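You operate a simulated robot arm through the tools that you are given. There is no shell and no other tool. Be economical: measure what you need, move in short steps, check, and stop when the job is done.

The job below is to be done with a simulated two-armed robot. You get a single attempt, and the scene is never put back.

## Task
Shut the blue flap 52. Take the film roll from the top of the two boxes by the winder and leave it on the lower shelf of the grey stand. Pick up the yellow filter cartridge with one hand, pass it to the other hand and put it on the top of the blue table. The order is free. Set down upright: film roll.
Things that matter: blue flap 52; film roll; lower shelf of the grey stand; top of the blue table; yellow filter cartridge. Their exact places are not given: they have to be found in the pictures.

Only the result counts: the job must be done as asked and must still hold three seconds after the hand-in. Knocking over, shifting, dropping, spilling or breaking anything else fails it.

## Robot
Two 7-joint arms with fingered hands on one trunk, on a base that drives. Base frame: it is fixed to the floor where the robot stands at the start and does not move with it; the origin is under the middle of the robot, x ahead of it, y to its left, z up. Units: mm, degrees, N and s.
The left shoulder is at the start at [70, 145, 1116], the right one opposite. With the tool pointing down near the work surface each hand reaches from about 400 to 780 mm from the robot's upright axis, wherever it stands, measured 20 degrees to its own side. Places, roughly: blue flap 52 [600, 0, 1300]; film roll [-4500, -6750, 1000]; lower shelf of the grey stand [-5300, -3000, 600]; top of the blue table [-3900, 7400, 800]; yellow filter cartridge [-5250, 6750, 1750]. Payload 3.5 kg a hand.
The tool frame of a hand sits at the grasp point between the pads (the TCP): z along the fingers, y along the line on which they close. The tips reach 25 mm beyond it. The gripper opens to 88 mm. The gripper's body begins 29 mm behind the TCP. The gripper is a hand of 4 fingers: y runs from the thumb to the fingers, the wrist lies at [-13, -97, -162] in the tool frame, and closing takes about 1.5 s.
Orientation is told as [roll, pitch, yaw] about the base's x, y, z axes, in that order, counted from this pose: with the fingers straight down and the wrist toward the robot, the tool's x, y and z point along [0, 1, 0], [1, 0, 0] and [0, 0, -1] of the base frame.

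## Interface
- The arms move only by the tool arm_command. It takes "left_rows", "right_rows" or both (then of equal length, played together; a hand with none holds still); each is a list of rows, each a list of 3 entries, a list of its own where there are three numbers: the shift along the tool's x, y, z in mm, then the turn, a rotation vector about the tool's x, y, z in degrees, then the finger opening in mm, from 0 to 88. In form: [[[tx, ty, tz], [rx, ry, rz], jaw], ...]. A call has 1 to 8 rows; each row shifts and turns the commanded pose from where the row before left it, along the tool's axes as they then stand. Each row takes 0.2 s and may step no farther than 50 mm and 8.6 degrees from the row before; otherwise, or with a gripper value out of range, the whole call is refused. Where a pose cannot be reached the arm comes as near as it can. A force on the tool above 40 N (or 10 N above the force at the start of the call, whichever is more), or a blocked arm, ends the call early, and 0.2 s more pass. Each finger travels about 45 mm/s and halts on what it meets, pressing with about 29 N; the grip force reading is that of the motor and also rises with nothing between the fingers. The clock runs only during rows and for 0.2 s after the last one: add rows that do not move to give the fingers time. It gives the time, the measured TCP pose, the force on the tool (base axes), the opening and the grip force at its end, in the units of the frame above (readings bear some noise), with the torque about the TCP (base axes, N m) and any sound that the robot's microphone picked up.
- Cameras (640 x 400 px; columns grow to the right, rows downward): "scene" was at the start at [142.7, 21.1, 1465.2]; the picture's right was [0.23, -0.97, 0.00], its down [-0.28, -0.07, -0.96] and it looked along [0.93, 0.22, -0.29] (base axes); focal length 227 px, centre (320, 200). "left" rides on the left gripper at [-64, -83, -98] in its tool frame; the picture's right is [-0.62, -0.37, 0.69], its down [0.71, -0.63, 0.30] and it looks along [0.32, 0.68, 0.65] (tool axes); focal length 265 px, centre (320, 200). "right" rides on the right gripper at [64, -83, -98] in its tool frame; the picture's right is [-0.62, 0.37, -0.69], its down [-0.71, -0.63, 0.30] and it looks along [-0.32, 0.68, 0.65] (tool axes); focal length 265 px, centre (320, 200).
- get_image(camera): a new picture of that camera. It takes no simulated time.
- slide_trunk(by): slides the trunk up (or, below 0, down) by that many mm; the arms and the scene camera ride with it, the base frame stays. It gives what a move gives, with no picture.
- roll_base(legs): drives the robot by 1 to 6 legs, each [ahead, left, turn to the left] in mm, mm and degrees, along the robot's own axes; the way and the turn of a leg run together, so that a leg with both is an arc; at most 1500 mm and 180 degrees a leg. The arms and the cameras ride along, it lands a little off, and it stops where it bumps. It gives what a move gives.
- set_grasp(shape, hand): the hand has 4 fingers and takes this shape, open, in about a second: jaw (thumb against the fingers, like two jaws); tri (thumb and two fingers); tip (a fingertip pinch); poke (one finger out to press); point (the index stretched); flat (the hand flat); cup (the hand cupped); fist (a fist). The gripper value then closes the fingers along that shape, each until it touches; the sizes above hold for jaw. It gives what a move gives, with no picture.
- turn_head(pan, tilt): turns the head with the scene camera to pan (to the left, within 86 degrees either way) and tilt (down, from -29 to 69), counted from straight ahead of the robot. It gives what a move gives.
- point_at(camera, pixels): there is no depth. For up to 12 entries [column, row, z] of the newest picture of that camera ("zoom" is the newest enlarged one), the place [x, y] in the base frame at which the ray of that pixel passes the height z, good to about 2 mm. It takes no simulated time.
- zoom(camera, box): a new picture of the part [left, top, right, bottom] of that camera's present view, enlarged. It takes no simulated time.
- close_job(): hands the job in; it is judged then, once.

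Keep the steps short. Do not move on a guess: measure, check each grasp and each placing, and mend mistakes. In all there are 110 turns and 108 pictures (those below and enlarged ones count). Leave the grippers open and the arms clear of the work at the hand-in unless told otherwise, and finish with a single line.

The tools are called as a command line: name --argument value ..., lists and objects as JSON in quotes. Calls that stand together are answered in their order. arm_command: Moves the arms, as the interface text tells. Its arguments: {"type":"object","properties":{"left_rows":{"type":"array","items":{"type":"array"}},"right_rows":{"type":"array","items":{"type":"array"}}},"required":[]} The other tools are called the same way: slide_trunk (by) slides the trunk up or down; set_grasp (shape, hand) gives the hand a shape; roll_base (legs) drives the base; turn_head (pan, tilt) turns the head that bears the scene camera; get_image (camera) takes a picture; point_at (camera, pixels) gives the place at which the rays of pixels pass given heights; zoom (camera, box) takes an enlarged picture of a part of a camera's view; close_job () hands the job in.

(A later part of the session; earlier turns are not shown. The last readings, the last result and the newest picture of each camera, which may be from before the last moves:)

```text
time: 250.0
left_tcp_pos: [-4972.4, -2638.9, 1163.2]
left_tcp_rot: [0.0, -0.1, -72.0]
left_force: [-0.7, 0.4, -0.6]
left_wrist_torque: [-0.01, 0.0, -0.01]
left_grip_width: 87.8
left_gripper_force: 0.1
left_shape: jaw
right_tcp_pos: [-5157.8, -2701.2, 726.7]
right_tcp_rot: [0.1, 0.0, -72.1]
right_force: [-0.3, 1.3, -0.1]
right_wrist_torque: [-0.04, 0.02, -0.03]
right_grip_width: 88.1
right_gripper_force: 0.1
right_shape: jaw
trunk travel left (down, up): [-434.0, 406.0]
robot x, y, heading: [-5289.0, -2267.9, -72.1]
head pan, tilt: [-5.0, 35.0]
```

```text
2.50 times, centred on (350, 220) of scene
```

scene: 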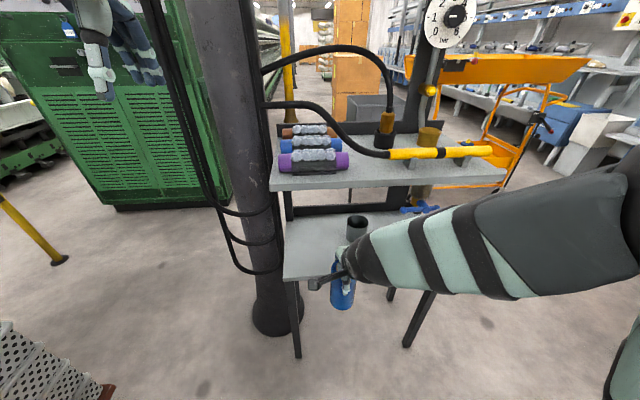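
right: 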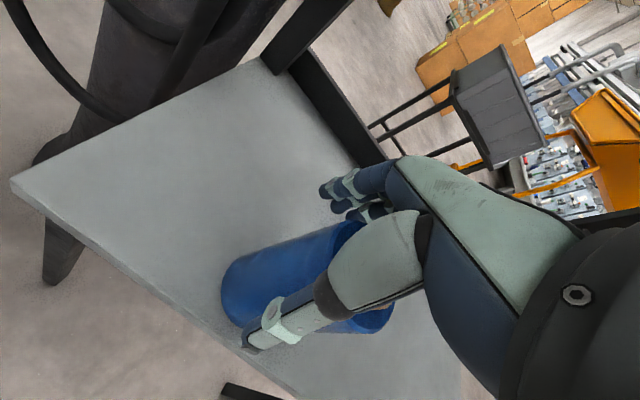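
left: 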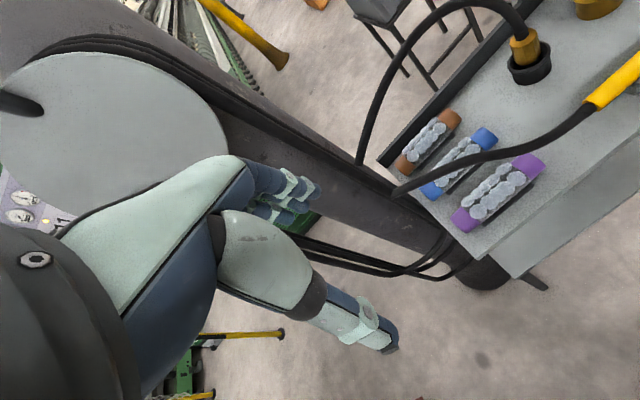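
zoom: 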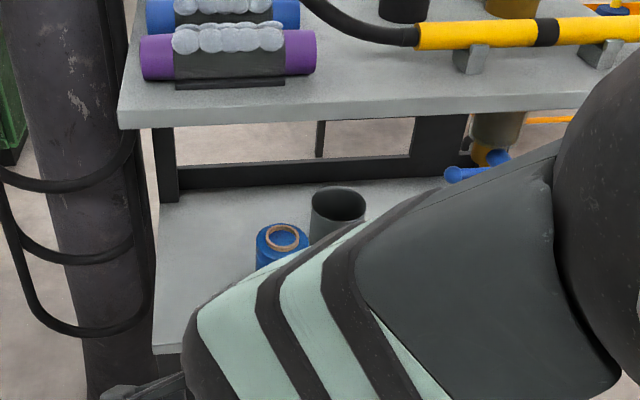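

The roll stands upright on the lower shelf. I back off, raise the trunk, and head for the cartridge and blue table on the +y side.

roll_base --legs '[[-250, 0, 0]]'

zoom --camera "scene" --box '[220, 110, 440, 260]'

slide_trunk --by 400

roll_base --legs '[[-134, 333, 0], [-45, 636, 0], [-985, 446, 0], [0, 0, 162]]'

turn_head --pan 0 --tilt 15

get_image --camera "scene"

```text
time: 251.8
left_tcp_pos: [-5050.7, -2399.8, 1163.7]
left_tcp_rot: [0.0, -0.1, -71.9]
left_force: [0.0, -0.2, -0.2]
left_wrist_torque: [-0.03, -0.01, 0.0]
left_grip_width: 87.9
left_gripper_force: 0.0
left_shape: jaw
right_tcp_pos: [-5233.6, -2462.4, 725.2]
right_tcp_rot: [0.1, 0.0, -71.8]
right_force: [-0.4, 0.2, 0.2]
right_wrist_torque: [0.0, -0.02, 0.01]
right_grip_width: 88.0
right_gripper_force: 0.1
right_shape: jaw
trunk travel left (down, up): [-434.0, 406.0]
robot x, y, heading: [-5362.5, -2026.8, -71.8]
head pan, tilt: [-5.0, 35.0]
```

```text
2.67 times, centred on (330, 185) of scene
```

zoom: 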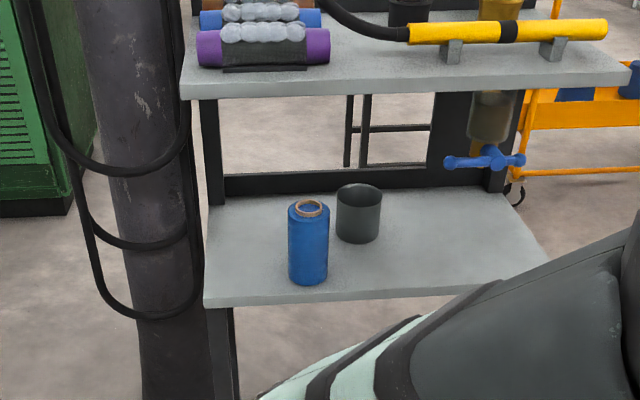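

```text
time: 255.6
left_tcp_pos: [-5050.4, -2400.8, 1562.5]
left_tcp_rot: [0.0, -0.1, -71.8]
left_force: [0.2, 0.2, -0.3]
left_wrist_torque: [0.02, 0.0, -0.02]
left_grip_width: 87.9
left_gripper_force: 0.1
left_shape: jaw
right_tcp_pos: [-5234.1, -2462.7, 1125.8]
right_tcp_rot: [0.1, 0.0, -71.8]
right_force: [0.9, -0.2, -0.3]
right_wrist_torque: [0.03, 0.02, 0.01]
right_grip_width: 88.0
right_gripper_force: 0.0
right_shape: jaw
trunk travel left (down, up): [-834.0, 6.0]
robot x, y, heading: [-5365.3, -2028.2, -71.9]
head pan, tilt: [-5.0, 35.0]
```

```text
time: 272.9
left_tcp_pos: [-4529.6, -12.5, 1564.0]
left_tcp_rot: [-0.1, -0.1, 87.4]
left_force: [-0.2, -0.6, -0.9]
left_wrist_torque: [0.02, 0.0, -0.02]
left_grip_width: 88.0
left_gripper_force: 0.0
left_shape: jaw
right_tcp_pos: [-4336.0, -19.4, 1124.7]
right_tcp_rot: [0.1, 0.0, 87.3]
right_force: [0.1, -0.3, 0.1]
right_wrist_torque: [0.01, 0.01, 0.0]
right_grip_width: 87.8
right_gripper_force: 0.1
right_shape: jaw
trunk travel left (down, up): [-834.0, 6.0]
robot x, y, heading: [-4369.6, -470.8, 87.3]
head pan, tilt: [-5.0, 35.0]
```

```text
time: 273.7
left_tcp_pos: [-4530.2, -13.3, 1563.1]
left_tcp_rot: [0.0, -0.3, 87.3]
left_force: [0.0, 0.0, 0.6]
left_wrist_torque: [-0.01, -0.01, -0.01]
left_grip_width: 87.9
left_gripper_force: 0.0
left_shape: jaw
right_tcp_pos: [-4336.0, -20.0, 1125.8]
right_tcp_rot: [0.1, 0.1, 87.3]
right_force: [0.2, 0.4, -0.1]
right_wrist_torque: [-0.01, 0.01, 0.0]
right_grip_width: 87.9
right_gripper_force: 0.1
right_shape: jaw
trunk travel left (down, up): [-834.0, 6.0]
robot x, y, heading: [-4367.1, -470.2, 87.2]
head pan, tilt: [0.0, 15.0]
```

```text
28 pictures are left
```

scene: 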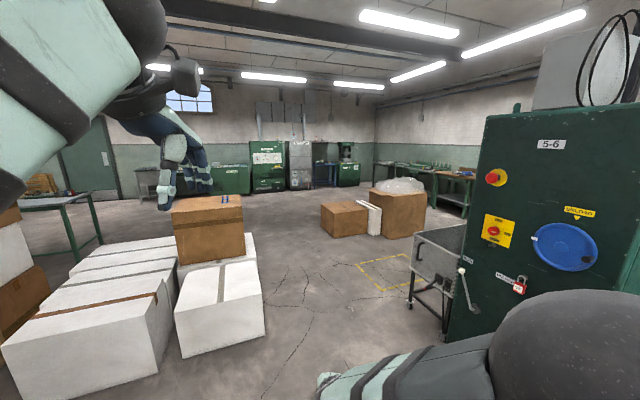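

The way north is open between white boxes (right edge x≈-4770) and the cabinet; I drive up about 4.1 m.

roll_base --legs '[[1456, -92, 0], [1396, 116, 0], [1288, 281, 0]]'

turn_head --pan 5 --tilt 12

get_image --camera "scene"

```text
time: 293.7
left_tcp_pos: [-4589.2, 4136.5, 1563.8]
left_tcp_rot: [0.0, 0.0, 86.5]
left_force: [-0.3, 0.3, 0.0]
left_wrist_torque: [-0.04, 0.0, -0.02]
left_grip_width: 88.0
left_gripper_force: 0.0
left_shape: jaw
right_tcp_pos: [-4393.3, 4126.7, 1125.8]
right_tcp_rot: [0.1, 0.0, 86.6]
right_force: [0.6, 0.1, 0.1]
right_wrist_torque: [-0.02, 0.0, -0.01]
right_grip_width: 87.5
right_gripper_force: 0.0
right_shape: jaw
trunk travel left (down, up): [-834.0, 6.0]
robot x, y, heading: [-4436.1, 3675.7, 86.5]
head pan, tilt: [0.0, 15.0]
```

```text
time: 294.4
left_tcp_pos: [-4589.0, 4136.9, 1563.2]
left_tcp_rot: [0.0, -0.1, 86.4]
left_force: [-0.4, -0.3, -0.1]
left_wrist_torque: [0.0, 0.0, 0.0]
left_grip_width: 87.6
left_gripper_force: 0.0
left_shape: jaw
right_tcp_pos: [-4394.2, 4127.1, 1126.6]
right_tcp_rot: [0.1, 0.0, 86.5]
right_force: [-0.5, -0.7, -0.7]
right_wrist_torque: [0.0, -0.03, -0.04]
right_grip_width: 88.1
right_gripper_force: 0.1
right_shape: jaw
trunk travel left (down, up): [-834.0, 6.0]
robot x, y, heading: [-4436.5, 3676.8, 86.6]
head pan, tilt: [5.0, 12.0]
```

```text
27 pictures are left
```

scene: 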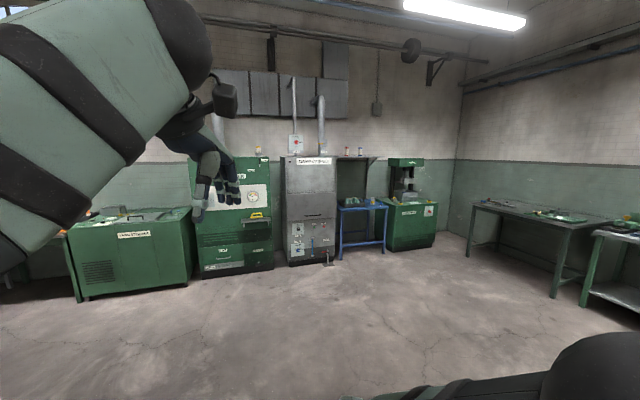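

The blue table is at (362,220); on top of the green cabinet at (258,150) there's a small item. I enlarge that part.

zoom --camera "scene" --box '[180, 110, 420, 280]'

point_at --camera "scene" --pixels '[[258, 155, 1750], [258, 155, 1700], [275, 270, 0], [205, 280, 0], [341, 260, 0], [386, 253, 0], [290, 264, 0], [334, 262, 0], [340, 207, 800], [387, 207, 800]]'

```text
2.35 times, centred on (300, 195) of scene
```

zoom: 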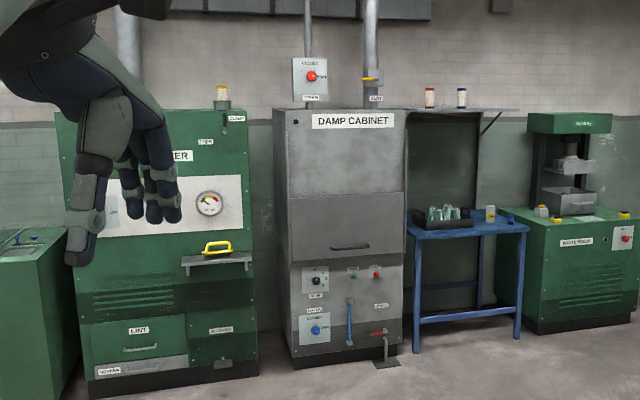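

```text
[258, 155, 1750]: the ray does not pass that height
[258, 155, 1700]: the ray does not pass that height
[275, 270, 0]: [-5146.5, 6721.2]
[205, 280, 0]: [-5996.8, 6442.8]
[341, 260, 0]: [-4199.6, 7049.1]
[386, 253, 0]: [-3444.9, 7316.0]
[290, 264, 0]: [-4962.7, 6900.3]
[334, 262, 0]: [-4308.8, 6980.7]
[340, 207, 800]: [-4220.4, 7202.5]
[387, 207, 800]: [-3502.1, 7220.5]
```

The yellow cartridge stands on top of the green cabinet's right front (258,151), with the cabinet front along heading ≈108°. I drive closer and look.

roll_base --legs '[[1014, 417, 0], [900, 417, 0], [0, 0, 21]]'

turn_head --pan 0 --tilt -8

get_image --camera "scene"

```text
time: 305.8
left_tcp_pos: [-5513.3, 5961.5, 1563.7]
left_tcp_rot: [0.1, 0.0, 109.0]
left_force: [-0.4, -0.1, -0.1]
left_wrist_torque: [0.0, -0.01, 0.01]
left_grip_width: 87.8
left_gripper_force: 0.1
left_shape: jaw
right_tcp_pos: [-5329.3, 6026.5, 1126.0]
right_tcp_rot: [0.1, 0.0, 109.1]
right_force: [-0.5, 0.1, 0.5]
right_wrist_torque: [-0.01, 0.03, 0.02]
right_grip_width: 87.7
right_gripper_force: 0.0
right_shape: jaw
trunk travel left (down, up): [-834.0, 6.0]
robot x, y, heading: [-5193.1, 5597.6, 109.1]
head pan, tilt: [5.0, 12.0]
```

```text
time: 306.6
left_tcp_pos: [-5513.8, 5962.0, 1563.0]
left_tcp_rot: [0.0, 0.0, 109.0]
left_force: [-0.1, 0.5, -0.5]
left_wrist_torque: [0.0, 0.0, 0.0]
left_grip_width: 88.0
left_gripper_force: 0.1
left_shape: jaw
right_tcp_pos: [-5330.1, 6026.3, 1124.6]
right_tcp_rot: [0.2, 0.0, 109.2]
right_force: [0.1, -0.3, 0.7]
right_wrist_torque: [0.0, -0.03, 0.02]
right_grip_width: 88.2
right_gripper_force: 0.1
right_shape: jaw
trunk travel left (down, up): [-834.0, 6.0]
robot x, y, heading: [-5189.2, 5594.1, 109.2]
head pan, tilt: [0.0, -8.0]
```

```text
25 pictures are left
```

scene: 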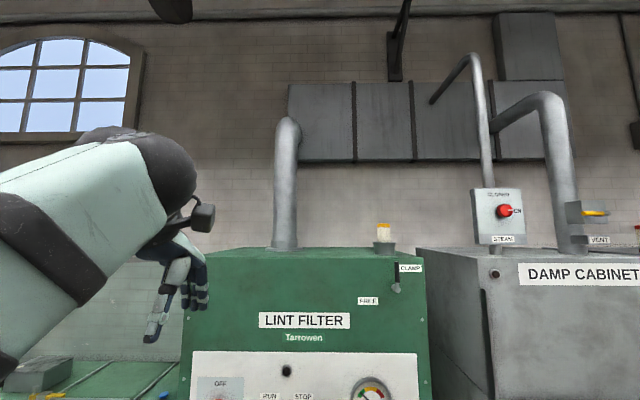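

zoom --camera "scene" --box '[350, 210, 430, 290]'

point_at --camera "scene" --pixels '[[384, 253, 1550], [384, 253, 1500], [384, 225, 1650], [384, 225, 1700]]'

```text
5.00 times, centred on (390, 250) of scene
```

zoom: 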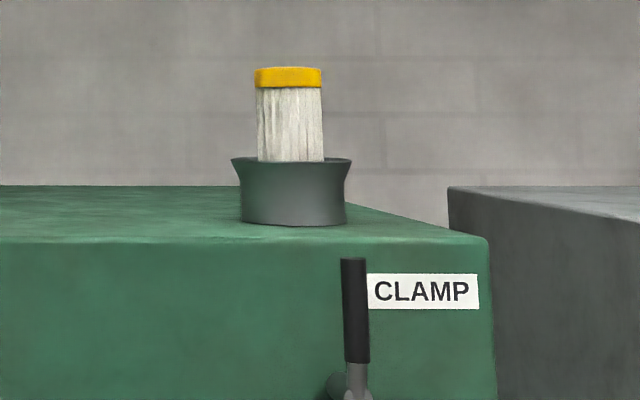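

```text
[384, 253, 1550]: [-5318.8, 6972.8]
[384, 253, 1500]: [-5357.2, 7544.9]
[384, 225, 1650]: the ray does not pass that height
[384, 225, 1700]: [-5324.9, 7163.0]
```

The cartridge sits in a socket with a CLAMP lever on the cabinet front, handle up at "CLAMP", "FREE" label lower left. I must free the clamp first. I prepare the arms here: right hand pointing forward in poke shape, left lowered, then drive nearer.

arm_command --left_rows '[[[0, -8, 36], [0, 0, 0], 88], [[0, -8, 36], [0, 0, 0], 88], [[0, -8, 36], [0, 0, 0], 88], [[0, -8, 36], [0, 0, 0], 88], [[0, -8, 36], [0, 0, 0], 88], [[0, -8, 36], [0, 0, 0], 88], [[0, -8, 36], [0, 0, 0], 88], [[0, -8, 36], [0, 0, 0], 88]]' --right_rows '[[[0, 0, 0], [-8.5, 0, 0], 88], [[0, 0, 0], [-8.5, 0, 0], 88], [[0, 0, 0], [-8.5, 0, 0], 88], [[0, 0, 0], [-8.5, 0, 0], 88], [[0, 0, 0], [-8.5, 0, 0], 88], [[0, 0, 0], [-8.5, 0, 0], 88], [[0, 0, 0], [-8.5, 0, 0], 88], [[0, 0, 0], [-8.5, 0, 0], 88]]'

arm_command --right_rows '[[[-20, 40, 0], [-8.5, 0, 0], 88], [[-20, 40, 0], [-3.5, 0, 0], 88], [[-20, 44, 0], [0, 0, 0], 88], [[-20, 44, 0], [0, 0, 0], 88], [[-20, 44, 0], [0, 0, 0], 88], [[-20, 44, 0], [0, 0, 0], 88], [[-20, 44, 0], [0, 0, 0], 88], [[0, 0, 0], [0, 0, 0], 88]]'

set_grasp --hand "right" --shape "poke"

roll_base --legs '[[430, -80, 0]]'

turn_head --pan -25 --tilt 12

get_image --camera "scene"

get_image --camera "right"

```text
time: 308.4
left_tcp_pos: [-5497.3, 5911.7, 1272.8]
left_tcp_rot: [-0.2, 0.0, 109.0]
left_force: [0.0, 0.6, 0.3]
left_wrist_torque: [0.03, 0.01, 0.0]
left_grip_width: 87.6
left_gripper_force: 0.0
left_shape: jaw
left hand out of reach, approached as far as the arm can: row 1, 2
right_tcp_pos: [-5355.7, 6192.3, 1238.8]
right_tcp_rot: [2.6, -67.6, 105.8]
right_force: [0.8, 0.9, 0.1]
right_wrist_torque: [-0.03, 0.01, 0.0]
right_grip_width: 88.0
right_gripper_force: 0.0
right_shape: jaw
right hand out of reach, approached as far as the arm can: row 4, 5, 6, 7, 8
trunk travel left (down, up): [-834.0, 6.0]
robot x, y, heading: [-5191.5, 5595.9, 109.2]
head pan, tilt: [0.0, -8.0]
```

```text
time: 310.2
left_tcp_pos: [-5496.3, 5909.9, 1273.5]
left_tcp_rot: [0.0, -0.1, 109.1]
left_force: [0.2, 0.0, -0.7]
left_wrist_torque: [-0.01, 0.0, -0.02]
left_grip_width: 87.8
left_gripper_force: 0.0
left_shape: jaw
right_tcp_pos: [-5251.8, 6299.8, 1536.4]
right_tcp_rot: [-0.3, -79.9, 109.3]
right_force: [0.6, 0.2, -0.1]
right_wrist_torque: [-0.01, -0.03, 0.03]
right_grip_width: 87.9
right_gripper_force: 0.1
right_shape: jaw
right hand out of reach, approached as far as the arm can: row 1
trunk travel left (down, up): [-834.0, 6.0]
robot x, y, heading: [-5194.2, 5594.3, 109.2]
head pan, tilt: [0.0, -8.0]
```

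```text
time: 311.1
left_tcp_pos: [-5495.0, 5910.4, 1274.0]
left_tcp_rot: [0.0, -0.1, 109.0]
left_force: [0.0, 0.1, -0.2]
left_wrist_torque: [-0.01, 0.03, 0.02]
left_grip_width: 88.0
left_gripper_force: 0.0
left_shape: jaw
right_tcp_pos: [-5250.5, 6299.1, 1534.3]
right_tcp_rot: [0.3, -80.0, 108.7]
right_force: [-0.3, 0.2, -0.4]
right_wrist_torque: [0.0, -0.01, -0.01]
right_grip_width: 0.0
right_gripper_force: 0.1
right_shape: poke
trunk travel left (down, up): [-834.0, 6.0]
robot x, y, heading: [-5196.2, 5592.9, 108.9]
head pan, tilt: [0.0, -8.0]
```

```text
time: 313.2
left_tcp_pos: [-5545.1, 6242.5, 1275.1]
left_tcp_rot: [0.0, -0.4, 109.0]
left_force: [-0.5, -0.4, 0.2]
left_wrist_torque: [0.01, -0.02, 0.0]
left_grip_width: 88.0
left_gripper_force: 0.0
left_shape: jaw
right_tcp_pos: [-5300.4, 6625.6, 1548.4]
right_tcp_rot: [-0.2, -81.6, 109.6]
right_force: [1.8, -7.8, -2.0]
right_wrist_torque: [-0.07, 0.0, 0.02]
right_grip_width: 0.1
right_gripper_force: 0.1
right_shape: poke
trunk travel left (down, up): [-834.0, 6.0]
robot x, y, heading: [-5246.0, 5933.5, 108.9]
head pan, tilt: [0.0, -8.0]
stopped in leg 1: the force on the tool passed its limit at 60 N (the readings are from after the stop); the commanded pose is now the measured one
```

```text
time: 314.1
left_tcp_pos: [-5544.6, 6241.7, 1276.1]
left_tcp_rot: [0.1, -0.3, 109.0]
left_force: [0.8, 0.4, 0.3]
left_wrist_torque: [0.01, -0.03, -0.03]
left_grip_width: 87.8
left_gripper_force: 0.1
left_shape: jaw
right_tcp_pos: [-5300.9, 6626.0, 1549.8]
right_tcp_rot: [-0.2, -82.0, 109.7]
right_force: [3.3, -13.5, 4.6]
right_wrist_torque: [0.07, 0.04, 0.05]
right_grip_width: 0.0
right_gripper_force: 0.2
right_shape: poke
trunk travel left (down, up): [-834.0, 6.0]
robot x, y, heading: [-5239.6, 5935.0, 109.1]
head pan, tilt: [-25.0, 12.0]
```

```text
23 pictures are left
```

scene: 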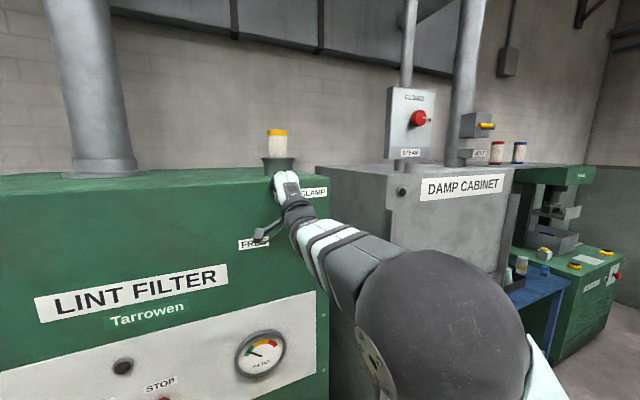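

```text
22 pictures are left
```

right: 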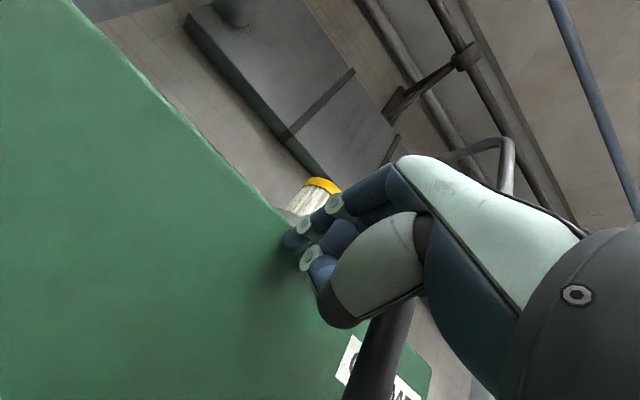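

The right finger bumped the cabinet front (it stood farther out than planned). I back the hand off 80 mm at once and look again.

arm_command --right_rows '[[[0, 0, -40], [0, 0, 0], 0], [[0, 0, -40], [0, 0, 0], 0], [[0, 0, 0], [0, 0, 0], 0]]'

zoom --camera "scene" --box '[220, 110, 360, 260]'

get_image --camera "right"

```text
time: 314.9
left_tcp_pos: [-5548.4, 6248.3, 1273.4]
left_tcp_rot: [0.1, -0.1, 108.9]
left_force: [-0.6, -0.1, -0.2]
left_wrist_torque: [0.01, 0.0, 0.01]
left_grip_width: 87.8
left_gripper_force: 0.1
left_shape: jaw
right_tcp_pos: [-5274.0, 6561.8, 1559.9]
right_tcp_rot: [6.7, -81.6, 102.9]
right_force: [-0.3, 0.6, -0.6]
right_wrist_torque: [-0.01, 0.03, 0.01]
right_grip_width: 0.0
right_gripper_force: 0.1
right_shape: poke
trunk travel left (down, up): [-834.0, 6.0]
robot x, y, heading: [-5241.6, 5935.0, 109.1]
head pan, tilt: [-25.0, 12.0]
```

```text
2.67 times, centred on (290, 185) of scene
```

zoom: 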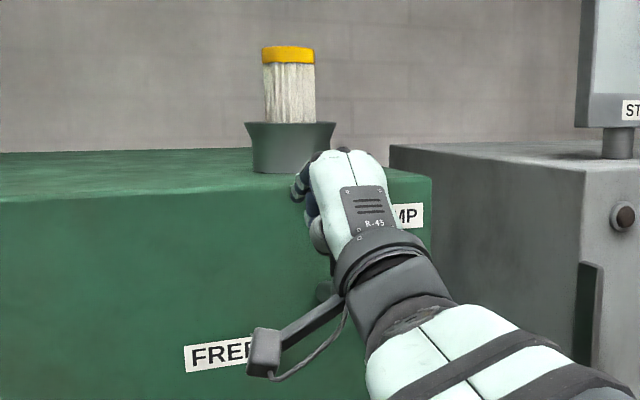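

```text
20 pictures are left
```

right: 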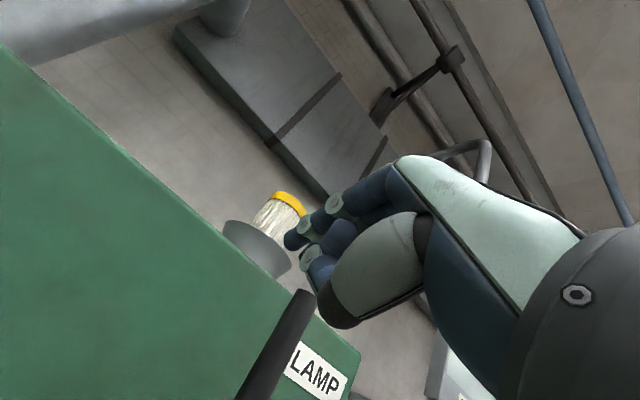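

I triangulate the cap and lever top.

point_at --camera "right" --pixels '[[305, 293, 1520], [305, 293, 1560], [305, 293, 1480], [265, 370, 1480], [265, 370, 1440], [290, 197, 1700], [290, 197, 1720], [290, 197, 1680], [268, 222, 1620], [268, 222, 1640]]'

point_at --camera "scene" --pixels '[[278, 128, 1700], [278, 128, 1720], [278, 128, 1680], [278.7, 155, 1620], [278.7, 155, 1640], [319, 188, 1560], [319, 188, 1580], [316, 255, 1450]]'

```text
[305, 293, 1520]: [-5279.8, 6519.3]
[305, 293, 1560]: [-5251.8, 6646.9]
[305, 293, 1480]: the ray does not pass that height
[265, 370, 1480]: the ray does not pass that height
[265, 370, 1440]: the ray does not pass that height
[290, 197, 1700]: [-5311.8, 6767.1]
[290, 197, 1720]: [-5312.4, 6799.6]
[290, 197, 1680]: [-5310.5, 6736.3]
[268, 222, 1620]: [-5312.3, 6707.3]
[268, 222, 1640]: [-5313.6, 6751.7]
```

```text
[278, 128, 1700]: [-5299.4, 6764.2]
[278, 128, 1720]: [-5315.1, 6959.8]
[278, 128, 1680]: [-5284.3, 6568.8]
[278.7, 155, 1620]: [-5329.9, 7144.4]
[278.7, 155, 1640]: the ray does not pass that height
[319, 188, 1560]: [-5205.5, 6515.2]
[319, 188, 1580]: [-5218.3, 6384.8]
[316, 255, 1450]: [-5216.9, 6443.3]
```

Cap top ≈(-5308,6766,1700), socket rim ≈1637; lever tip ≈(-5252,6645,1559), pivot about 100 mm below. I bring the finger to the right side of the lever: first right and down, then forward.

arm_command --right_rows '[[[-29, -9, 0], [0, 0, 0], 0], [[-29, -9, 0], [0, 0, 0], 0], [[-29, -9, 0], [0, 0, 0], 0], [[0, 0, 0], [0, 0, 0], 0]]'

get_image --camera "right"

```text
time: 315.9
left_tcp_pos: [-5546.5, 6249.2, 1273.7]
left_tcp_rot: [-0.1, -0.1, 109.1]
left_force: [0.1, 0.5, -0.5]
left_wrist_torque: [-0.03, -0.03, 0.03]
left_grip_width: 88.1
left_gripper_force: 0.0
left_shape: jaw
right_tcp_pos: [-5193.7, 6585.7, 1529.5]
right_tcp_rot: [-0.4, -81.5, 110.0]
right_force: [-0.5, -0.3, 0.0]
right_wrist_torque: [0.04, 0.0, 0.02]
right_grip_width: 0.0
right_gripper_force: 0.0
right_shape: poke
trunk travel left (down, up): [-834.0, 6.0]
robot x, y, heading: [-5241.9, 5934.8, 109.3]
head pan, tilt: [-25.0, 12.0]
```

```text
19 pictures are left
```

right: 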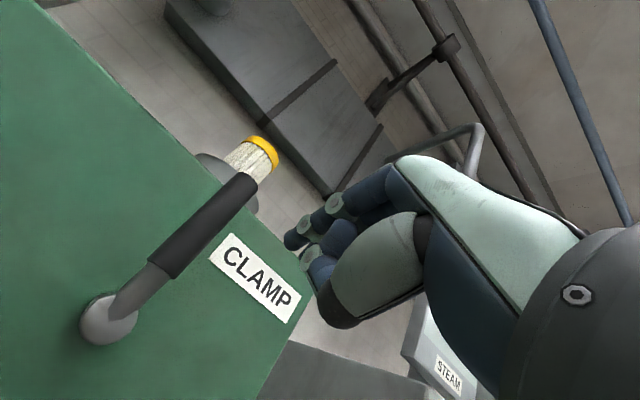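

The lever is now plainly seen: pivot (107,320), handle (165,270)–(243,182). I measure it against the lever plane.

point_at --camera "right" --pixels '[[243, 182, 1560], [243, 182, 1580], [243, 182, 1600], [205, 228, 1520], [205, 228, 1540], [205, 228, 1500], [107, 320, 1440], [107, 320, 1460], [107, 320, 1480], [295, 330, 1520], [295, 330, 1500]]'

```text
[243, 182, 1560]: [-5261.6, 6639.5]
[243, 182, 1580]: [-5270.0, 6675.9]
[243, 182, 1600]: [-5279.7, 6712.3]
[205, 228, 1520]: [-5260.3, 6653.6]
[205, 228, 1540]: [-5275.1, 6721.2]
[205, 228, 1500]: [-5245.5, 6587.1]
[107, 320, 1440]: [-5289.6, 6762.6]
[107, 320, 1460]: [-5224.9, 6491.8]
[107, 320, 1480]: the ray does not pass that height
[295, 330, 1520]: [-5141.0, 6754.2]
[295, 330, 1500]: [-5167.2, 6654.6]
```

Lever axis x≈-5261; the finger is 43 mm right of it and 72 mm from the face. I go forward 58 mm.

arm_command --right_rows '[[[0, 0, 20], [0, 0, 0], 0], [[0, 0, 20], [0, 0, 0], 0], [[0, 0, 18], [0, 0, 0], 0], [[0, 0, 0], [0, 0, 0], 0]]'

arm_command --right_rows '[[[24, 0, 0], [0, 0, 0], 0], [[20, 2, 0], [0, 0, 0], 0], [[20, -3, 0], [0, 0, 0], 0], [[19, -8, 0], [0, 0, 0], 0], [[16, -12, 0], [0, 0, 0], 0], [[0, 0, 0], [0, 0, 0], 0]]'

get_image --camera "right"

```text
time: 316.9
left_tcp_pos: [-5546.0, 6249.8, 1273.5]
left_tcp_rot: [0.0, 0.0, 109.0]
left_force: [0.2, 0.0, 0.3]
left_wrist_torque: [0.01, 0.0, -0.01]
left_grip_width: 88.0
left_gripper_force: 0.1
left_shape: jaw
right_tcp_pos: [-5211.4, 6641.0, 1520.9]
right_tcp_rot: [0.3, -81.4, 109.3]
right_force: [-0.3, -0.7, 0.3]
right_wrist_torque: [0.01, 0.0, 0.0]
right_grip_width: 0.0
right_gripper_force: 0.0
right_shape: poke
trunk travel left (down, up): [-834.0, 6.0]
robot x, y, heading: [-5242.5, 5934.5, 109.0]
head pan, tilt: [-25.0, 12.0]
```

```text
time: 318.3
left_tcp_pos: [-5544.9, 6250.3, 1274.2]
left_tcp_rot: [0.0, -0.1, 109.1]
left_force: [-0.6, 0.7, 0.3]
left_wrist_torque: [0.02, 0.01, -0.01]
left_grip_width: 87.9
left_gripper_force: 0.1
left_shape: jaw
right_tcp_pos: [-5304.9, 6603.1, 1500.5]
right_tcp_rot: [0.4, -81.5, 109.3]
right_force: [0.1, -1.4, 0.5]
right_wrist_torque: [-0.03, 0.02, -0.02]
right_grip_width: 0.0
right_gripper_force: 0.1
right_shape: poke
trunk travel left (down, up): [-834.0, 6.0]
robot x, y, heading: [-5244.1, 5933.7, 109.1]
head pan, tilt: [-25.0, 12.0]
```

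```text
18 pictures are left
```

right: 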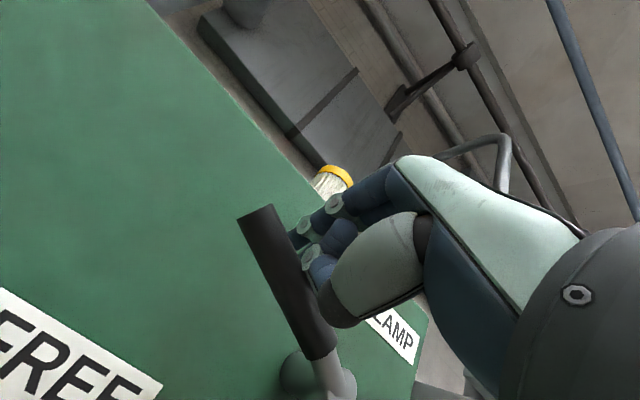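

The lever is turning toward FREE. I continue the arc leftwards and downwards.

arm_command --right_rows '[[[12, -16, 4], [0, 0, 0], 0], [[8, -19, 3], [0, 0, 0], 0], [[2, -20, 2], [0, 0, 0], 0], [[-2, -18, 0], [0, 0, 0], 0], [[0, 0, 0], [0, 0, 0], 0]]'

arm_command --right_rows '[[[-5, -14, 0], [0, 0, 0], 0], [[-6, -12, 0], [0, 0, 0], 0], [[0, 0, 0], [0, 0, 0], 0]]'

get_image --camera "right"

```text
time: 319.3
left_tcp_pos: [-5546.8, 6249.2, 1272.3]
left_tcp_rot: [0.0, -0.1, 109.1]
left_force: [-0.8, 0.0, 0.2]
left_wrist_torque: [0.04, -0.04, 0.02]
left_grip_width: 87.9
left_gripper_force: 0.1
left_shape: jaw
right_tcp_pos: [-5322.8, 6592.4, 1451.1]
right_tcp_rot: [1.4, -84.0, 108.1]
right_force: [0.1, 3.4, 20.7]
right_wrist_torque: [0.26, 0.18, 0.09]
right_grip_width: 0.0
right_gripper_force: 0.1
right_shape: poke
trunk travel left (down, up): [-834.0, 6.0]
robot x, y, heading: [-5242.7, 5933.1, 109.2]
head pan, tilt: [-25.0, 12.0]
stopped in row 4 (right hand): the force on the tool passed its limit at 43 N (the readings are from after the stop); the commanded pose is now the measured one
```

```text
time: 319.7
left_tcp_pos: [-5548.3, 6251.6, 1270.6]
left_tcp_rot: [-0.1, 0.1, 109.0]
left_force: [-0.3, 0.6, -0.4]
left_wrist_torque: [-0.01, 0.0, 0.02]
left_grip_width: 87.9
left_gripper_force: 0.1
left_shape: jaw
right_tcp_pos: [-5321.6, 6593.9, 1448.8]
right_tcp_rot: [3.6, -85.1, 106.2]
right_force: [-3.9, 5.7, 21.0]
right_wrist_torque: [0.15, 0.06, 0.11]
right_grip_width: 0.0
right_gripper_force: 0.0
right_shape: poke
trunk travel left (down, up): [-834.0, 6.0]
robot x, y, heading: [-5244.6, 5934.8, 109.1]
head pan, tilt: [-25.0, 12.0]
stopped in row 1 (right hand): the force on the tool passed its limit at 43 N (the readings are from after the stop); the commanded pose is now the measured one
```

```text
17 pictures are left
```

right: 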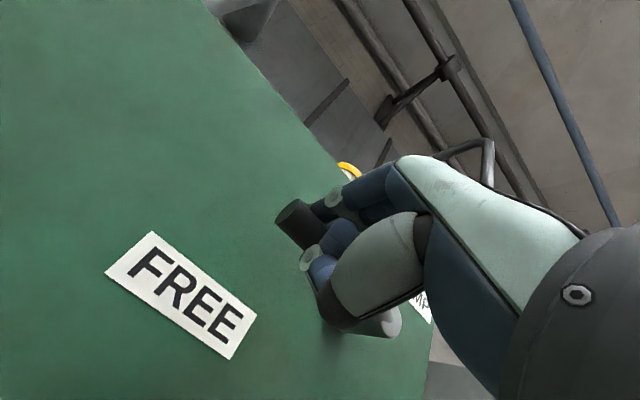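

The lever hit its stop pointing left by FREE. I withdraw the hand, lift it, and reshape it to jaw.

arm_command --right_rows '[[[0, 12, 0], [0, 0, 0], 0], [[0, 0, -45], [0, 0, 0], 0], [[0, 0, -45], [0, 0, 0], 0], [[0, 0, -45], [0, 0, 0], 0], [[0, 0, -45], [0, 0, 0], 0], [[0, 45, 0], [0, 0, 0], 0], [[0, 45, 0], [0, 0, 0], 0], [[0, 45, 0], [0, 0, 0], 0]]'

set_grasp --hand "right" --shape "jaw"

arm_command --right_rows '[[[0, 0, 0], [0, 0, 8.5], 88], [[0, 0, 0], [0, 0, 8.5], 88], [[0, 0, 0], [0, 0, 8.5], 88], [[0, 0, 0], [0, 0, 8.5], 88], [[0, 0, 0], [0, 0, 8.5], 88], [[0, 0, 0], [0, 0, 8.5], 88], [[0, 0, 0], [0, 0, 8.5], 88], [[0, 0, 0], [0, 0, 8.5], 88]]'

arm_command --right_rows '[[[0, 0, 0], [0, 0, 8.5], 88], [[0, 0, 0], [0, 0, 8.5], 88], [[0, 0, 0], [0, 0, 5], 88], [[0, 0, 0], [0, 0, 0], 88]]'

```text
time: 320.3
left_tcp_pos: [-5551.0, 6257.3, 1270.2]
left_tcp_rot: [-0.1, 0.5, 109.1]
left_force: [-0.2, 0.4, 0.7]
left_wrist_torque: [-0.01, 0.02, -0.01]
left_grip_width: 87.8
left_gripper_force: 0.1
left_shape: jaw
right_tcp_pos: [-5319.6, 6586.3, 1455.8]
right_tcp_rot: [3.7, -84.0, 105.8]
right_force: [-17.4, 39.0, 19.2]
right_wrist_torque: [0.25, 0.23, 0.07]
right_grip_width: 0.0
right_gripper_force: 0.0
right_shape: poke
trunk travel left (down, up): [-834.0, 6.0]
robot x, y, heading: [-5247.5, 5937.5, 109.4]
head pan, tilt: [-25.0, 12.0]
stopped in row 2 (right hand): the force on the tool passed its limit at 45 N (the readings are from after the stop); the commanded pose is now the measured one
```

```text
time: 321.2
left_tcp_pos: [-5546.8, 6249.9, 1274.3]
left_tcp_rot: [0.1, -0.1, 109.0]
left_force: [-0.8, 0.3, -0.2]
left_wrist_torque: [0.02, -0.03, -0.02]
left_grip_width: 87.7
left_gripper_force: 0.0
left_shape: jaw
right_tcp_pos: [-5311.2, 6575.3, 1455.3]
right_tcp_rot: [3.2, -84.0, 106.2]
right_force: [0.3, 0.3, -0.5]
right_wrist_torque: [-0.01, -0.01, 0.04]
right_grip_width: 87.8
right_gripper_force: 0.0
right_shape: jaw
trunk travel left (down, up): [-834.0, 6.0]
robot x, y, heading: [-5242.7, 5937.1, 108.9]
head pan, tilt: [-25.0, 12.0]
```

```text
time: 323.0
left_tcp_pos: [-5545.7, 6248.6, 1273.7]
left_tcp_rot: [0.0, -0.2, 109.0]
left_force: [0.6, 0.5, 1.2]
left_wrist_torque: [0.01, -0.02, 0.03]
left_grip_width: 87.9
left_gripper_force: 0.0
left_shape: jaw
right_tcp_pos: [-5310.8, 6576.6, 1457.5]
right_tcp_rot: [83.5, -21.4, 21.9]
right_force: [0.5, -0.7, 0.4]
right_wrist_torque: [0.02, -0.03, -0.05]
right_grip_width: 87.8
right_gripper_force: 0.1
right_shape: jaw
trunk travel left (down, up): [-834.0, 6.0]
robot x, y, heading: [-5241.9, 5936.8, 109.1]
head pan, tilt: [-25.0, 12.0]
```

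```text
time: 324.0
left_tcp_pos: [-5545.0, 6246.6, 1274.5]
left_tcp_rot: [0.1, -0.2, 109.0]
left_force: [0.3, -0.2, -0.6]
left_wrist_torque: [0.0, 0.02, 0.01]
left_grip_width: 88.0
left_gripper_force: 0.0
left_shape: jaw
right_tcp_pos: [-5310.4, 6572.8, 1457.6]
right_tcp_rot: [84.1, 0.4, 19.3]
right_force: [3.7, -6.7, 1.5]
right_wrist_torque: [-0.04, -0.09, -0.44]
right_grip_width: 88.0
right_gripper_force: 0.1
right_shape: jaw
trunk travel left (down, up): [-834.0, 6.0]
robot x, y, heading: [-5245.1, 5933.1, 109.2]
head pan, tilt: [-25.0, 12.0]
```

The withdrawal was cut short by a snag, and the hand turned near the lever with a light contact (7 N). I look before moving on.

get_image --camera "right"

zoom --camera "scene" --box '[200, 110, 360, 280]'

```text
16 pictures are left
```

right: 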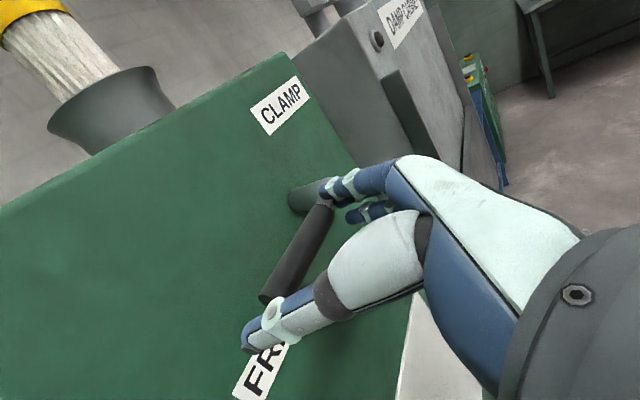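

```text
2.35 times, centred on (280, 195) of scene
```

zoom: 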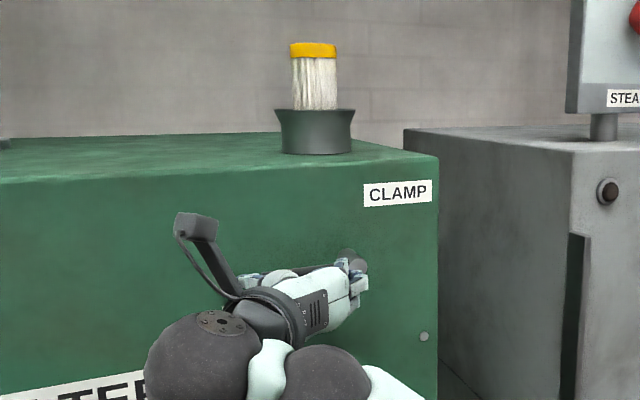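

The lever still lies at FREE, between thumb and fingers; straight back is free. I withdraw in steps.

arm_command --right_rows '[[[0, 0, -15], [0, 0, 0], 88], [[0, 0, -25], [0, 0, 0], 88], [[0, 0, -40], [0, 0, 0], 88], [[0, 0, -45], [0, 0, 0], 88], [[0, 0, -45], [0, 0, 0], 88], [[40, 0, 0], [0, 0, 0], 88], [[45, 0, 0], [0, 0, 0], 88], [[45, 0, 0], [0, 0, 0], 88]]'

```text
time: 325.8
left_tcp_pos: [-5546.1, 6248.0, 1273.3]
left_tcp_rot: [0.0, -0.1, 109.0]
left_force: [0.7, -0.4, -0.5]
left_wrist_torque: [0.04, 0.0, -0.02]
left_grip_width: 87.9
left_gripper_force: 0.1
left_shape: jaw
right_tcp_pos: [-5301.6, 6551.8, 1594.3]
right_tcp_rot: [84.0, 0.2, 19.4]
right_force: [-0.5, -0.2, -0.2]
right_wrist_torque: [-0.01, -0.04, 0.0]
right_grip_width: 88.0
right_gripper_force: 0.0
right_shape: jaw
right hand out of reach, approached as far as the arm can: row 3, 4, 5
trunk travel left (down, up): [-834.0, 6.0]
robot x, y, heading: [-5241.2, 5938.6, 108.9]
head pan, tilt: [-25.0, 12.0]
```

Clear. I raise to cartridge height (z≈1673), shift 60 mm right, then drive the base 100 mm closer.

arm_command --right_rows '[[[40, 20, 0], [0, 0, 0], 88], [[38, 20, 0], [0, 0, 0], 88], [[0, 20, 0], [0, 0, 0], 88], [[0, 0, 0], [0, 0, 0], 88]]'

roll_base --legs '[[95, 0, 0]]'

get_image --camera "right"

```text
time: 326.8
left_tcp_pos: [-5545.7, 6250.0, 1274.2]
left_tcp_rot: [0.1, 0.1, 109.0]
left_force: [0.3, 0.3, 1.0]
left_wrist_torque: [-0.02, 0.04, 0.01]
left_grip_width: 87.7
left_gripper_force: 0.0
left_shape: jaw
right_tcp_pos: [-5247.5, 6583.0, 1669.4]
right_tcp_rot: [83.9, 0.3, 19.5]
right_force: [0.4, 0.5, 0.3]
right_wrist_torque: [0.01, -0.03, 0.01]
right_grip_width: 88.1
right_gripper_force: 0.1
right_shape: jaw
trunk travel left (down, up): [-834.0, 6.0]
robot x, y, heading: [-5240.5, 5936.1, 109.1]
head pan, tilt: [-25.0, 12.0]
```

```text
time: 327.9
left_tcp_pos: [-5576.6, 6333.0, 1275.9]
left_tcp_rot: [0.0, -0.5, 109.0]
left_force: [-0.3, -0.9, 0.0]
left_wrist_torque: [0.01, 0.02, 0.01]
left_grip_width: 87.7
left_gripper_force: 0.1
left_shape: jaw
right_tcp_pos: [-5275.1, 6662.8, 1673.6]
right_tcp_rot: [84.3, 0.4, 19.4]
right_force: [-0.6, -0.2, -1.0]
right_wrist_torque: [-0.02, -0.02, 0.04]
right_grip_width: 88.1
right_gripper_force: 0.1
right_shape: jaw
trunk travel left (down, up): [-834.0, 6.0]
robot x, y, heading: [-5275.8, 6024.6, 109.2]
head pan, tilt: [-25.0, 12.0]
```

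```text
14 pictures are left
```

right: 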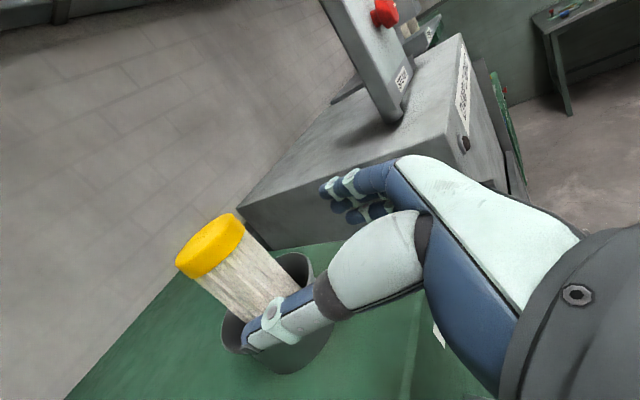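

The cartridge is ahead between thumb and fingers. I check its exact place from this view.

point_at --camera "right" --pixels '[[203, 243, 1700], [203, 243, 1695], [225, 260, 1682], [275, 312, 1637], [250, 283, 1660]]'

zoom --camera "scene" --box '[200, 90, 360, 230]'

```text
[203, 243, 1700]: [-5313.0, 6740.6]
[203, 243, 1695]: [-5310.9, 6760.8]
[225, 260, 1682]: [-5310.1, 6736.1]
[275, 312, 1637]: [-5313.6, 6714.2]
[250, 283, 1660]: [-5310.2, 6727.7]
```

```text
2.86 times, centred on (280, 160) of scene
```

zoom: 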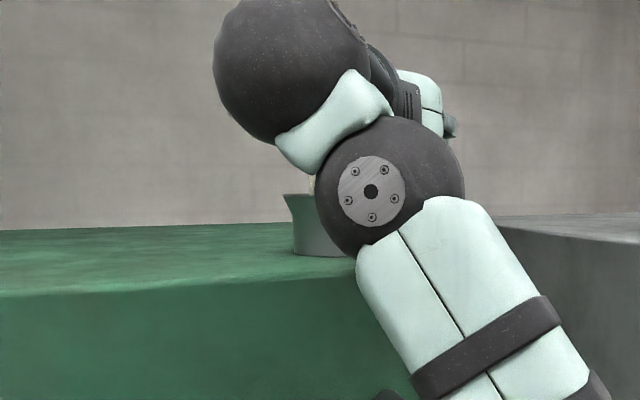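

Cartridge axis x≈-5311, about 80–100 mm ahead and ~6 mm left. I advance 65 mm with 6 mm left, watching force, and look.

arm_command --right_rows '[[[0, -6, 20], [0, 0, 0], 88], [[0, 0, 20], [0, 0, 0], 88], [[0, 0, 25], [0, 0, 0], 88], [[0, 0, 0], [0, 0, 0], 88]]'

get_image --camera "right"

```text
time: 328.9
left_tcp_pos: [-5578.1, 6340.0, 1273.9]
left_tcp_rot: [0.0, -0.1, 109.1]
left_force: [-0.1, -0.2, 0.1]
left_wrist_torque: [0.0, -0.03, 0.02]
left_grip_width: 88.0
left_gripper_force: 0.0
left_shape: jaw
right_tcp_pos: [-5298.3, 6716.1, 1658.8]
right_tcp_rot: [84.0, 0.4, 19.5]
right_force: [0.3, 0.5, 0.6]
right_wrist_torque: [-0.05, -0.01, -0.01]
right_grip_width: 87.9
right_gripper_force: 0.1
right_shape: jaw
right hand out of reach, approached as far as the arm can: row 3
trunk travel left (down, up): [-834.0, 6.0]
robot x, y, heading: [-5275.8, 6022.1, 109.3]
head pan, tilt: [-25.0, 12.0]
```

```text
12 pictures are left
```

right: 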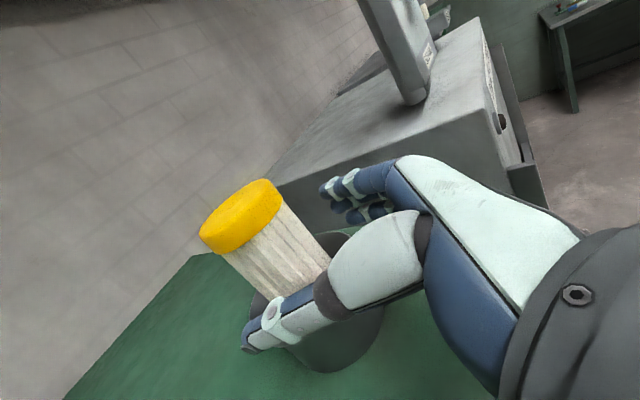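

On line with the axis, ~40 mm to go, but the arm is at its reach. I raise 8 mm and bring the base 35 mm forward.

roll_base --legs '[[35, 0, 0]]'

arm_command --right_rows '[[[8, 0, 0], [0, 0, 0], 88], [[0, 0, 0], [0, 0, 0], 88]]'

get_image --camera "right"

```text
time: 329.8
left_tcp_pos: [-5585.1, 6363.6, 1278.2]
left_tcp_rot: [0.1, -0.6, 109.0]
left_force: [0.0, -0.6, 0.3]
left_wrist_torque: [0.04, -0.02, -0.01]
left_grip_width: 87.8
left_gripper_force: 0.0
left_shape: jaw
right_tcp_pos: [-5306.6, 6735.2, 1665.0]
right_tcp_rot: [84.6, 0.3, 19.5]
right_force: [0.6, -0.7, 0.6]
right_wrist_torque: [-0.09, 0.02, -0.01]
right_grip_width: 88.0
right_gripper_force: 0.1
right_shape: jaw
trunk travel left (down, up): [-834.0, 6.0]
robot x, y, heading: [-5288.8, 6055.2, 109.3]
head pan, tilt: [-25.0, 12.0]
```

```text
time: 330.4
left_tcp_pos: [-5586.9, 6369.5, 1275.0]
left_tcp_rot: [0.1, -0.3, 108.9]
left_force: [0.5, 0.7, -0.2]
left_wrist_torque: [0.03, 0.03, -0.01]
left_grip_width: 87.9
left_gripper_force: 0.0
left_shape: jaw
right_tcp_pos: [-5305.3, 6740.3, 1665.7]
right_tcp_rot: [84.3, 0.2, 19.6]
right_force: [0.2, 0.9, 0.2]
right_wrist_torque: [-0.04, 0.02, 0.0]
right_grip_width: 88.0
right_gripper_force: 0.2
right_shape: jaw
right hand out of reach, approached as far as the arm can: row 1
trunk travel left (down, up): [-834.0, 6.0]
robot x, y, heading: [-5287.8, 6055.8, 109.2]
head pan, tilt: [-25.0, 12.0]
```

```text
11 pictures are left
```

right: 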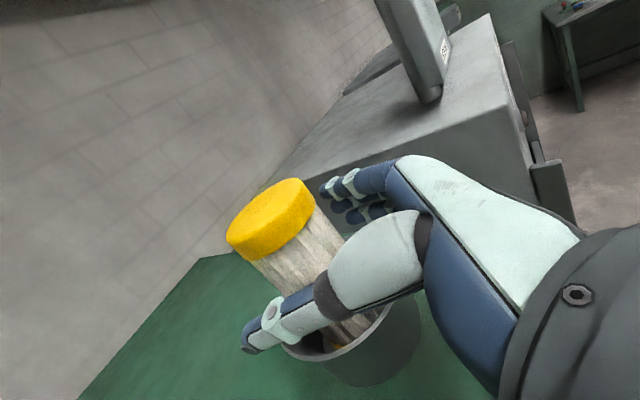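

The cartridge is between the fingers, but there's no reach left for lifting. I draw the hand back 75 mm, drive the base 75 mm in, and correct by pose to TCP ≈(-5310,6751,1668).

arm_command --right_rows '[[[0, 0, -25], [0, 0, 0], 88], [[0, 0, -25], [0, 0, 0], 88], [[0, 0, -25], [0, 0, 0], 88], [[0, 0, 0], [0, 0, 0], 88]]'

roll_base --legs '[[75, 0, 0]]'

```text
time: 331.4
left_tcp_pos: [-5588.2, 6372.1, 1272.7]
left_tcp_rot: [0.1, -0.1, 109.1]
left_force: [0.5, 0.0, 0.7]
left_wrist_torque: [0.04, -0.02, -0.03]
left_grip_width: 87.9
left_gripper_force: 0.0
left_shape: jaw
right_tcp_pos: [-5279.8, 6673.7, 1670.8]
right_tcp_rot: [84.0, 0.4, 19.5]
right_force: [-0.2, 0.0, -0.5]
right_wrist_torque: [0.0, -0.04, 0.03]
right_grip_width: 87.9
right_gripper_force: 0.1
right_shape: jaw
trunk travel left (down, up): [-834.0, 6.0]
robot x, y, heading: [-5286.8, 6055.4, 109.3]
head pan, tilt: [-25.0, 12.0]
```

```text
time: 332.4
left_tcp_pos: [-5610.1, 6433.9, 1278.8]
left_tcp_rot: [0.0, -0.6, 108.8]
left_force: [0.0, -0.1, -0.1]
left_wrist_torque: [0.06, 0.02, 0.02]
left_grip_width: 87.9
left_gripper_force: 0.0
left_shape: jaw
right_tcp_pos: [-5300.2, 6731.0, 1677.6]
right_tcp_rot: [84.6, 0.3, 19.5]
right_force: [0.5, 0.2, 1.0]
right_wrist_torque: [-0.04, -0.01, 0.0]
right_grip_width: 88.1
right_gripper_force: 0.1
right_shape: jaw
trunk travel left (down, up): [-834.0, 6.0]
robot x, y, heading: [-5310.7, 6130.0, 109.4]
head pan, tilt: [-25.0, 12.0]
```

arm_command --right_rows '[[[-5, -2, 12], [0, 0, 0], 88], [[0, 0, 11], [0, 0, 0], 88], [[0, 0, 0], [0, 0, 0], 88]]'

arm_command --right_rows '[[[0, 0, 0], [0, 0, 0], 45], [[0, 0, 0], [0, 0, 0], 45], [[0, 0, 0], [0, 0, 0], 45], [[0, 0, 0], [0, 0, 0], 45], [[0, 0, 0], [0, 0, 0], 45], [[0, 0, 0], [0, 0, 0], 45], [[0, 0, 0], [0, 0, 0], 45]]'

get_image --camera "right"

```text
time: 333.2
left_tcp_pos: [-5613.2, 6442.5, 1273.6]
left_tcp_rot: [0.1, -0.2, 108.8]
left_force: [0.4, -0.9, -0.2]
left_wrist_torque: [0.0, 0.02, 0.03]
left_grip_width: 87.8
left_gripper_force: 0.1
left_shape: jaw
right_tcp_pos: [-5314.4, 6764.7, 1665.2]
right_tcp_rot: [84.3, 0.4, 19.5]
right_force: [-0.3, -0.1, 0.2]
right_wrist_torque: [0.0, 0.02, -0.04]
right_grip_width: 87.9
right_gripper_force: 0.0
right_shape: jaw
trunk travel left (down, up): [-834.0, 6.0]
robot x, y, heading: [-5313.7, 6124.8, 109.4]
head pan, tilt: [-25.0, 12.0]
```

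```text
time: 334.8
left_tcp_pos: [-5612.8, 6442.1, 1274.4]
left_tcp_rot: [0.1, -0.2, 109.0]
left_force: [-0.2, -0.2, 0.6]
left_wrist_torque: [0.02, 0.02, 0.01]
left_grip_width: 88.0
left_gripper_force: 0.1
left_shape: jaw
right_tcp_pos: [-5313.8, 6765.4, 1665.7]
right_tcp_rot: [84.2, 0.4, 19.5]
right_force: [0.7, -0.8, -0.1]
right_wrist_torque: [0.01, -0.04, 0.01]
right_grip_width: 48.0
right_gripper_force: 29.1
right_shape: jaw
trunk travel left (down, up): [-834.0, 6.0]
robot x, y, heading: [-5310.8, 6125.3, 109.3]
head pan, tilt: [-25.0, 12.0]
```

```text
10 pictures are left
```

right: 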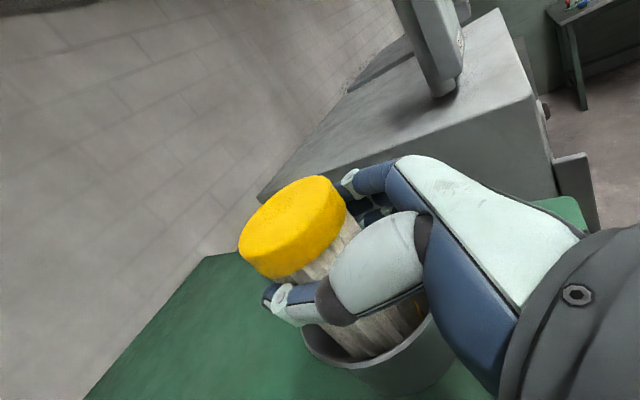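

Gripped (48 mm, 29 N). I lift straight up in steps.

arm_command --right_rows '[[[10, 0, -1], [0, 0, 0], 42], [[15, 0, -1.5], [0, 0, 0], 42], [[15, 0, -1.5], [0, 0, 0], 42], [[15, 0, -1.5], [0, 0, 0], 42], [[0, 0, 0], [0, 0, 0], 42]]'

```text
time: 336.0
left_tcp_pos: [-5612.0, 6442.3, 1275.4]
left_tcp_rot: [0.1, -0.2, 108.9]
left_force: [0.1, 0.0, 0.0]
left_wrist_torque: [-0.05, 0.01, -0.01]
left_grip_width: 87.4
left_gripper_force: 0.1
left_shape: jaw
right_tcp_pos: [-5309.1, 6762.6, 1716.8]
right_tcp_rot: [84.2, 0.4, 19.5]
right_force: [-0.7, -0.6, -2.0]
right_wrist_torque: [0.02, 0.01, -0.02]
right_grip_width: 48.0
right_gripper_force: 28.9
right_shape: jaw
right hand out of reach, approached as far as the arm can: row 4
trunk travel left (down, up): [-834.0, 6.0]
robot x, y, heading: [-5307.3, 6129.8, 109.4]
head pan, tilt: [-25.0, 12.0]
```

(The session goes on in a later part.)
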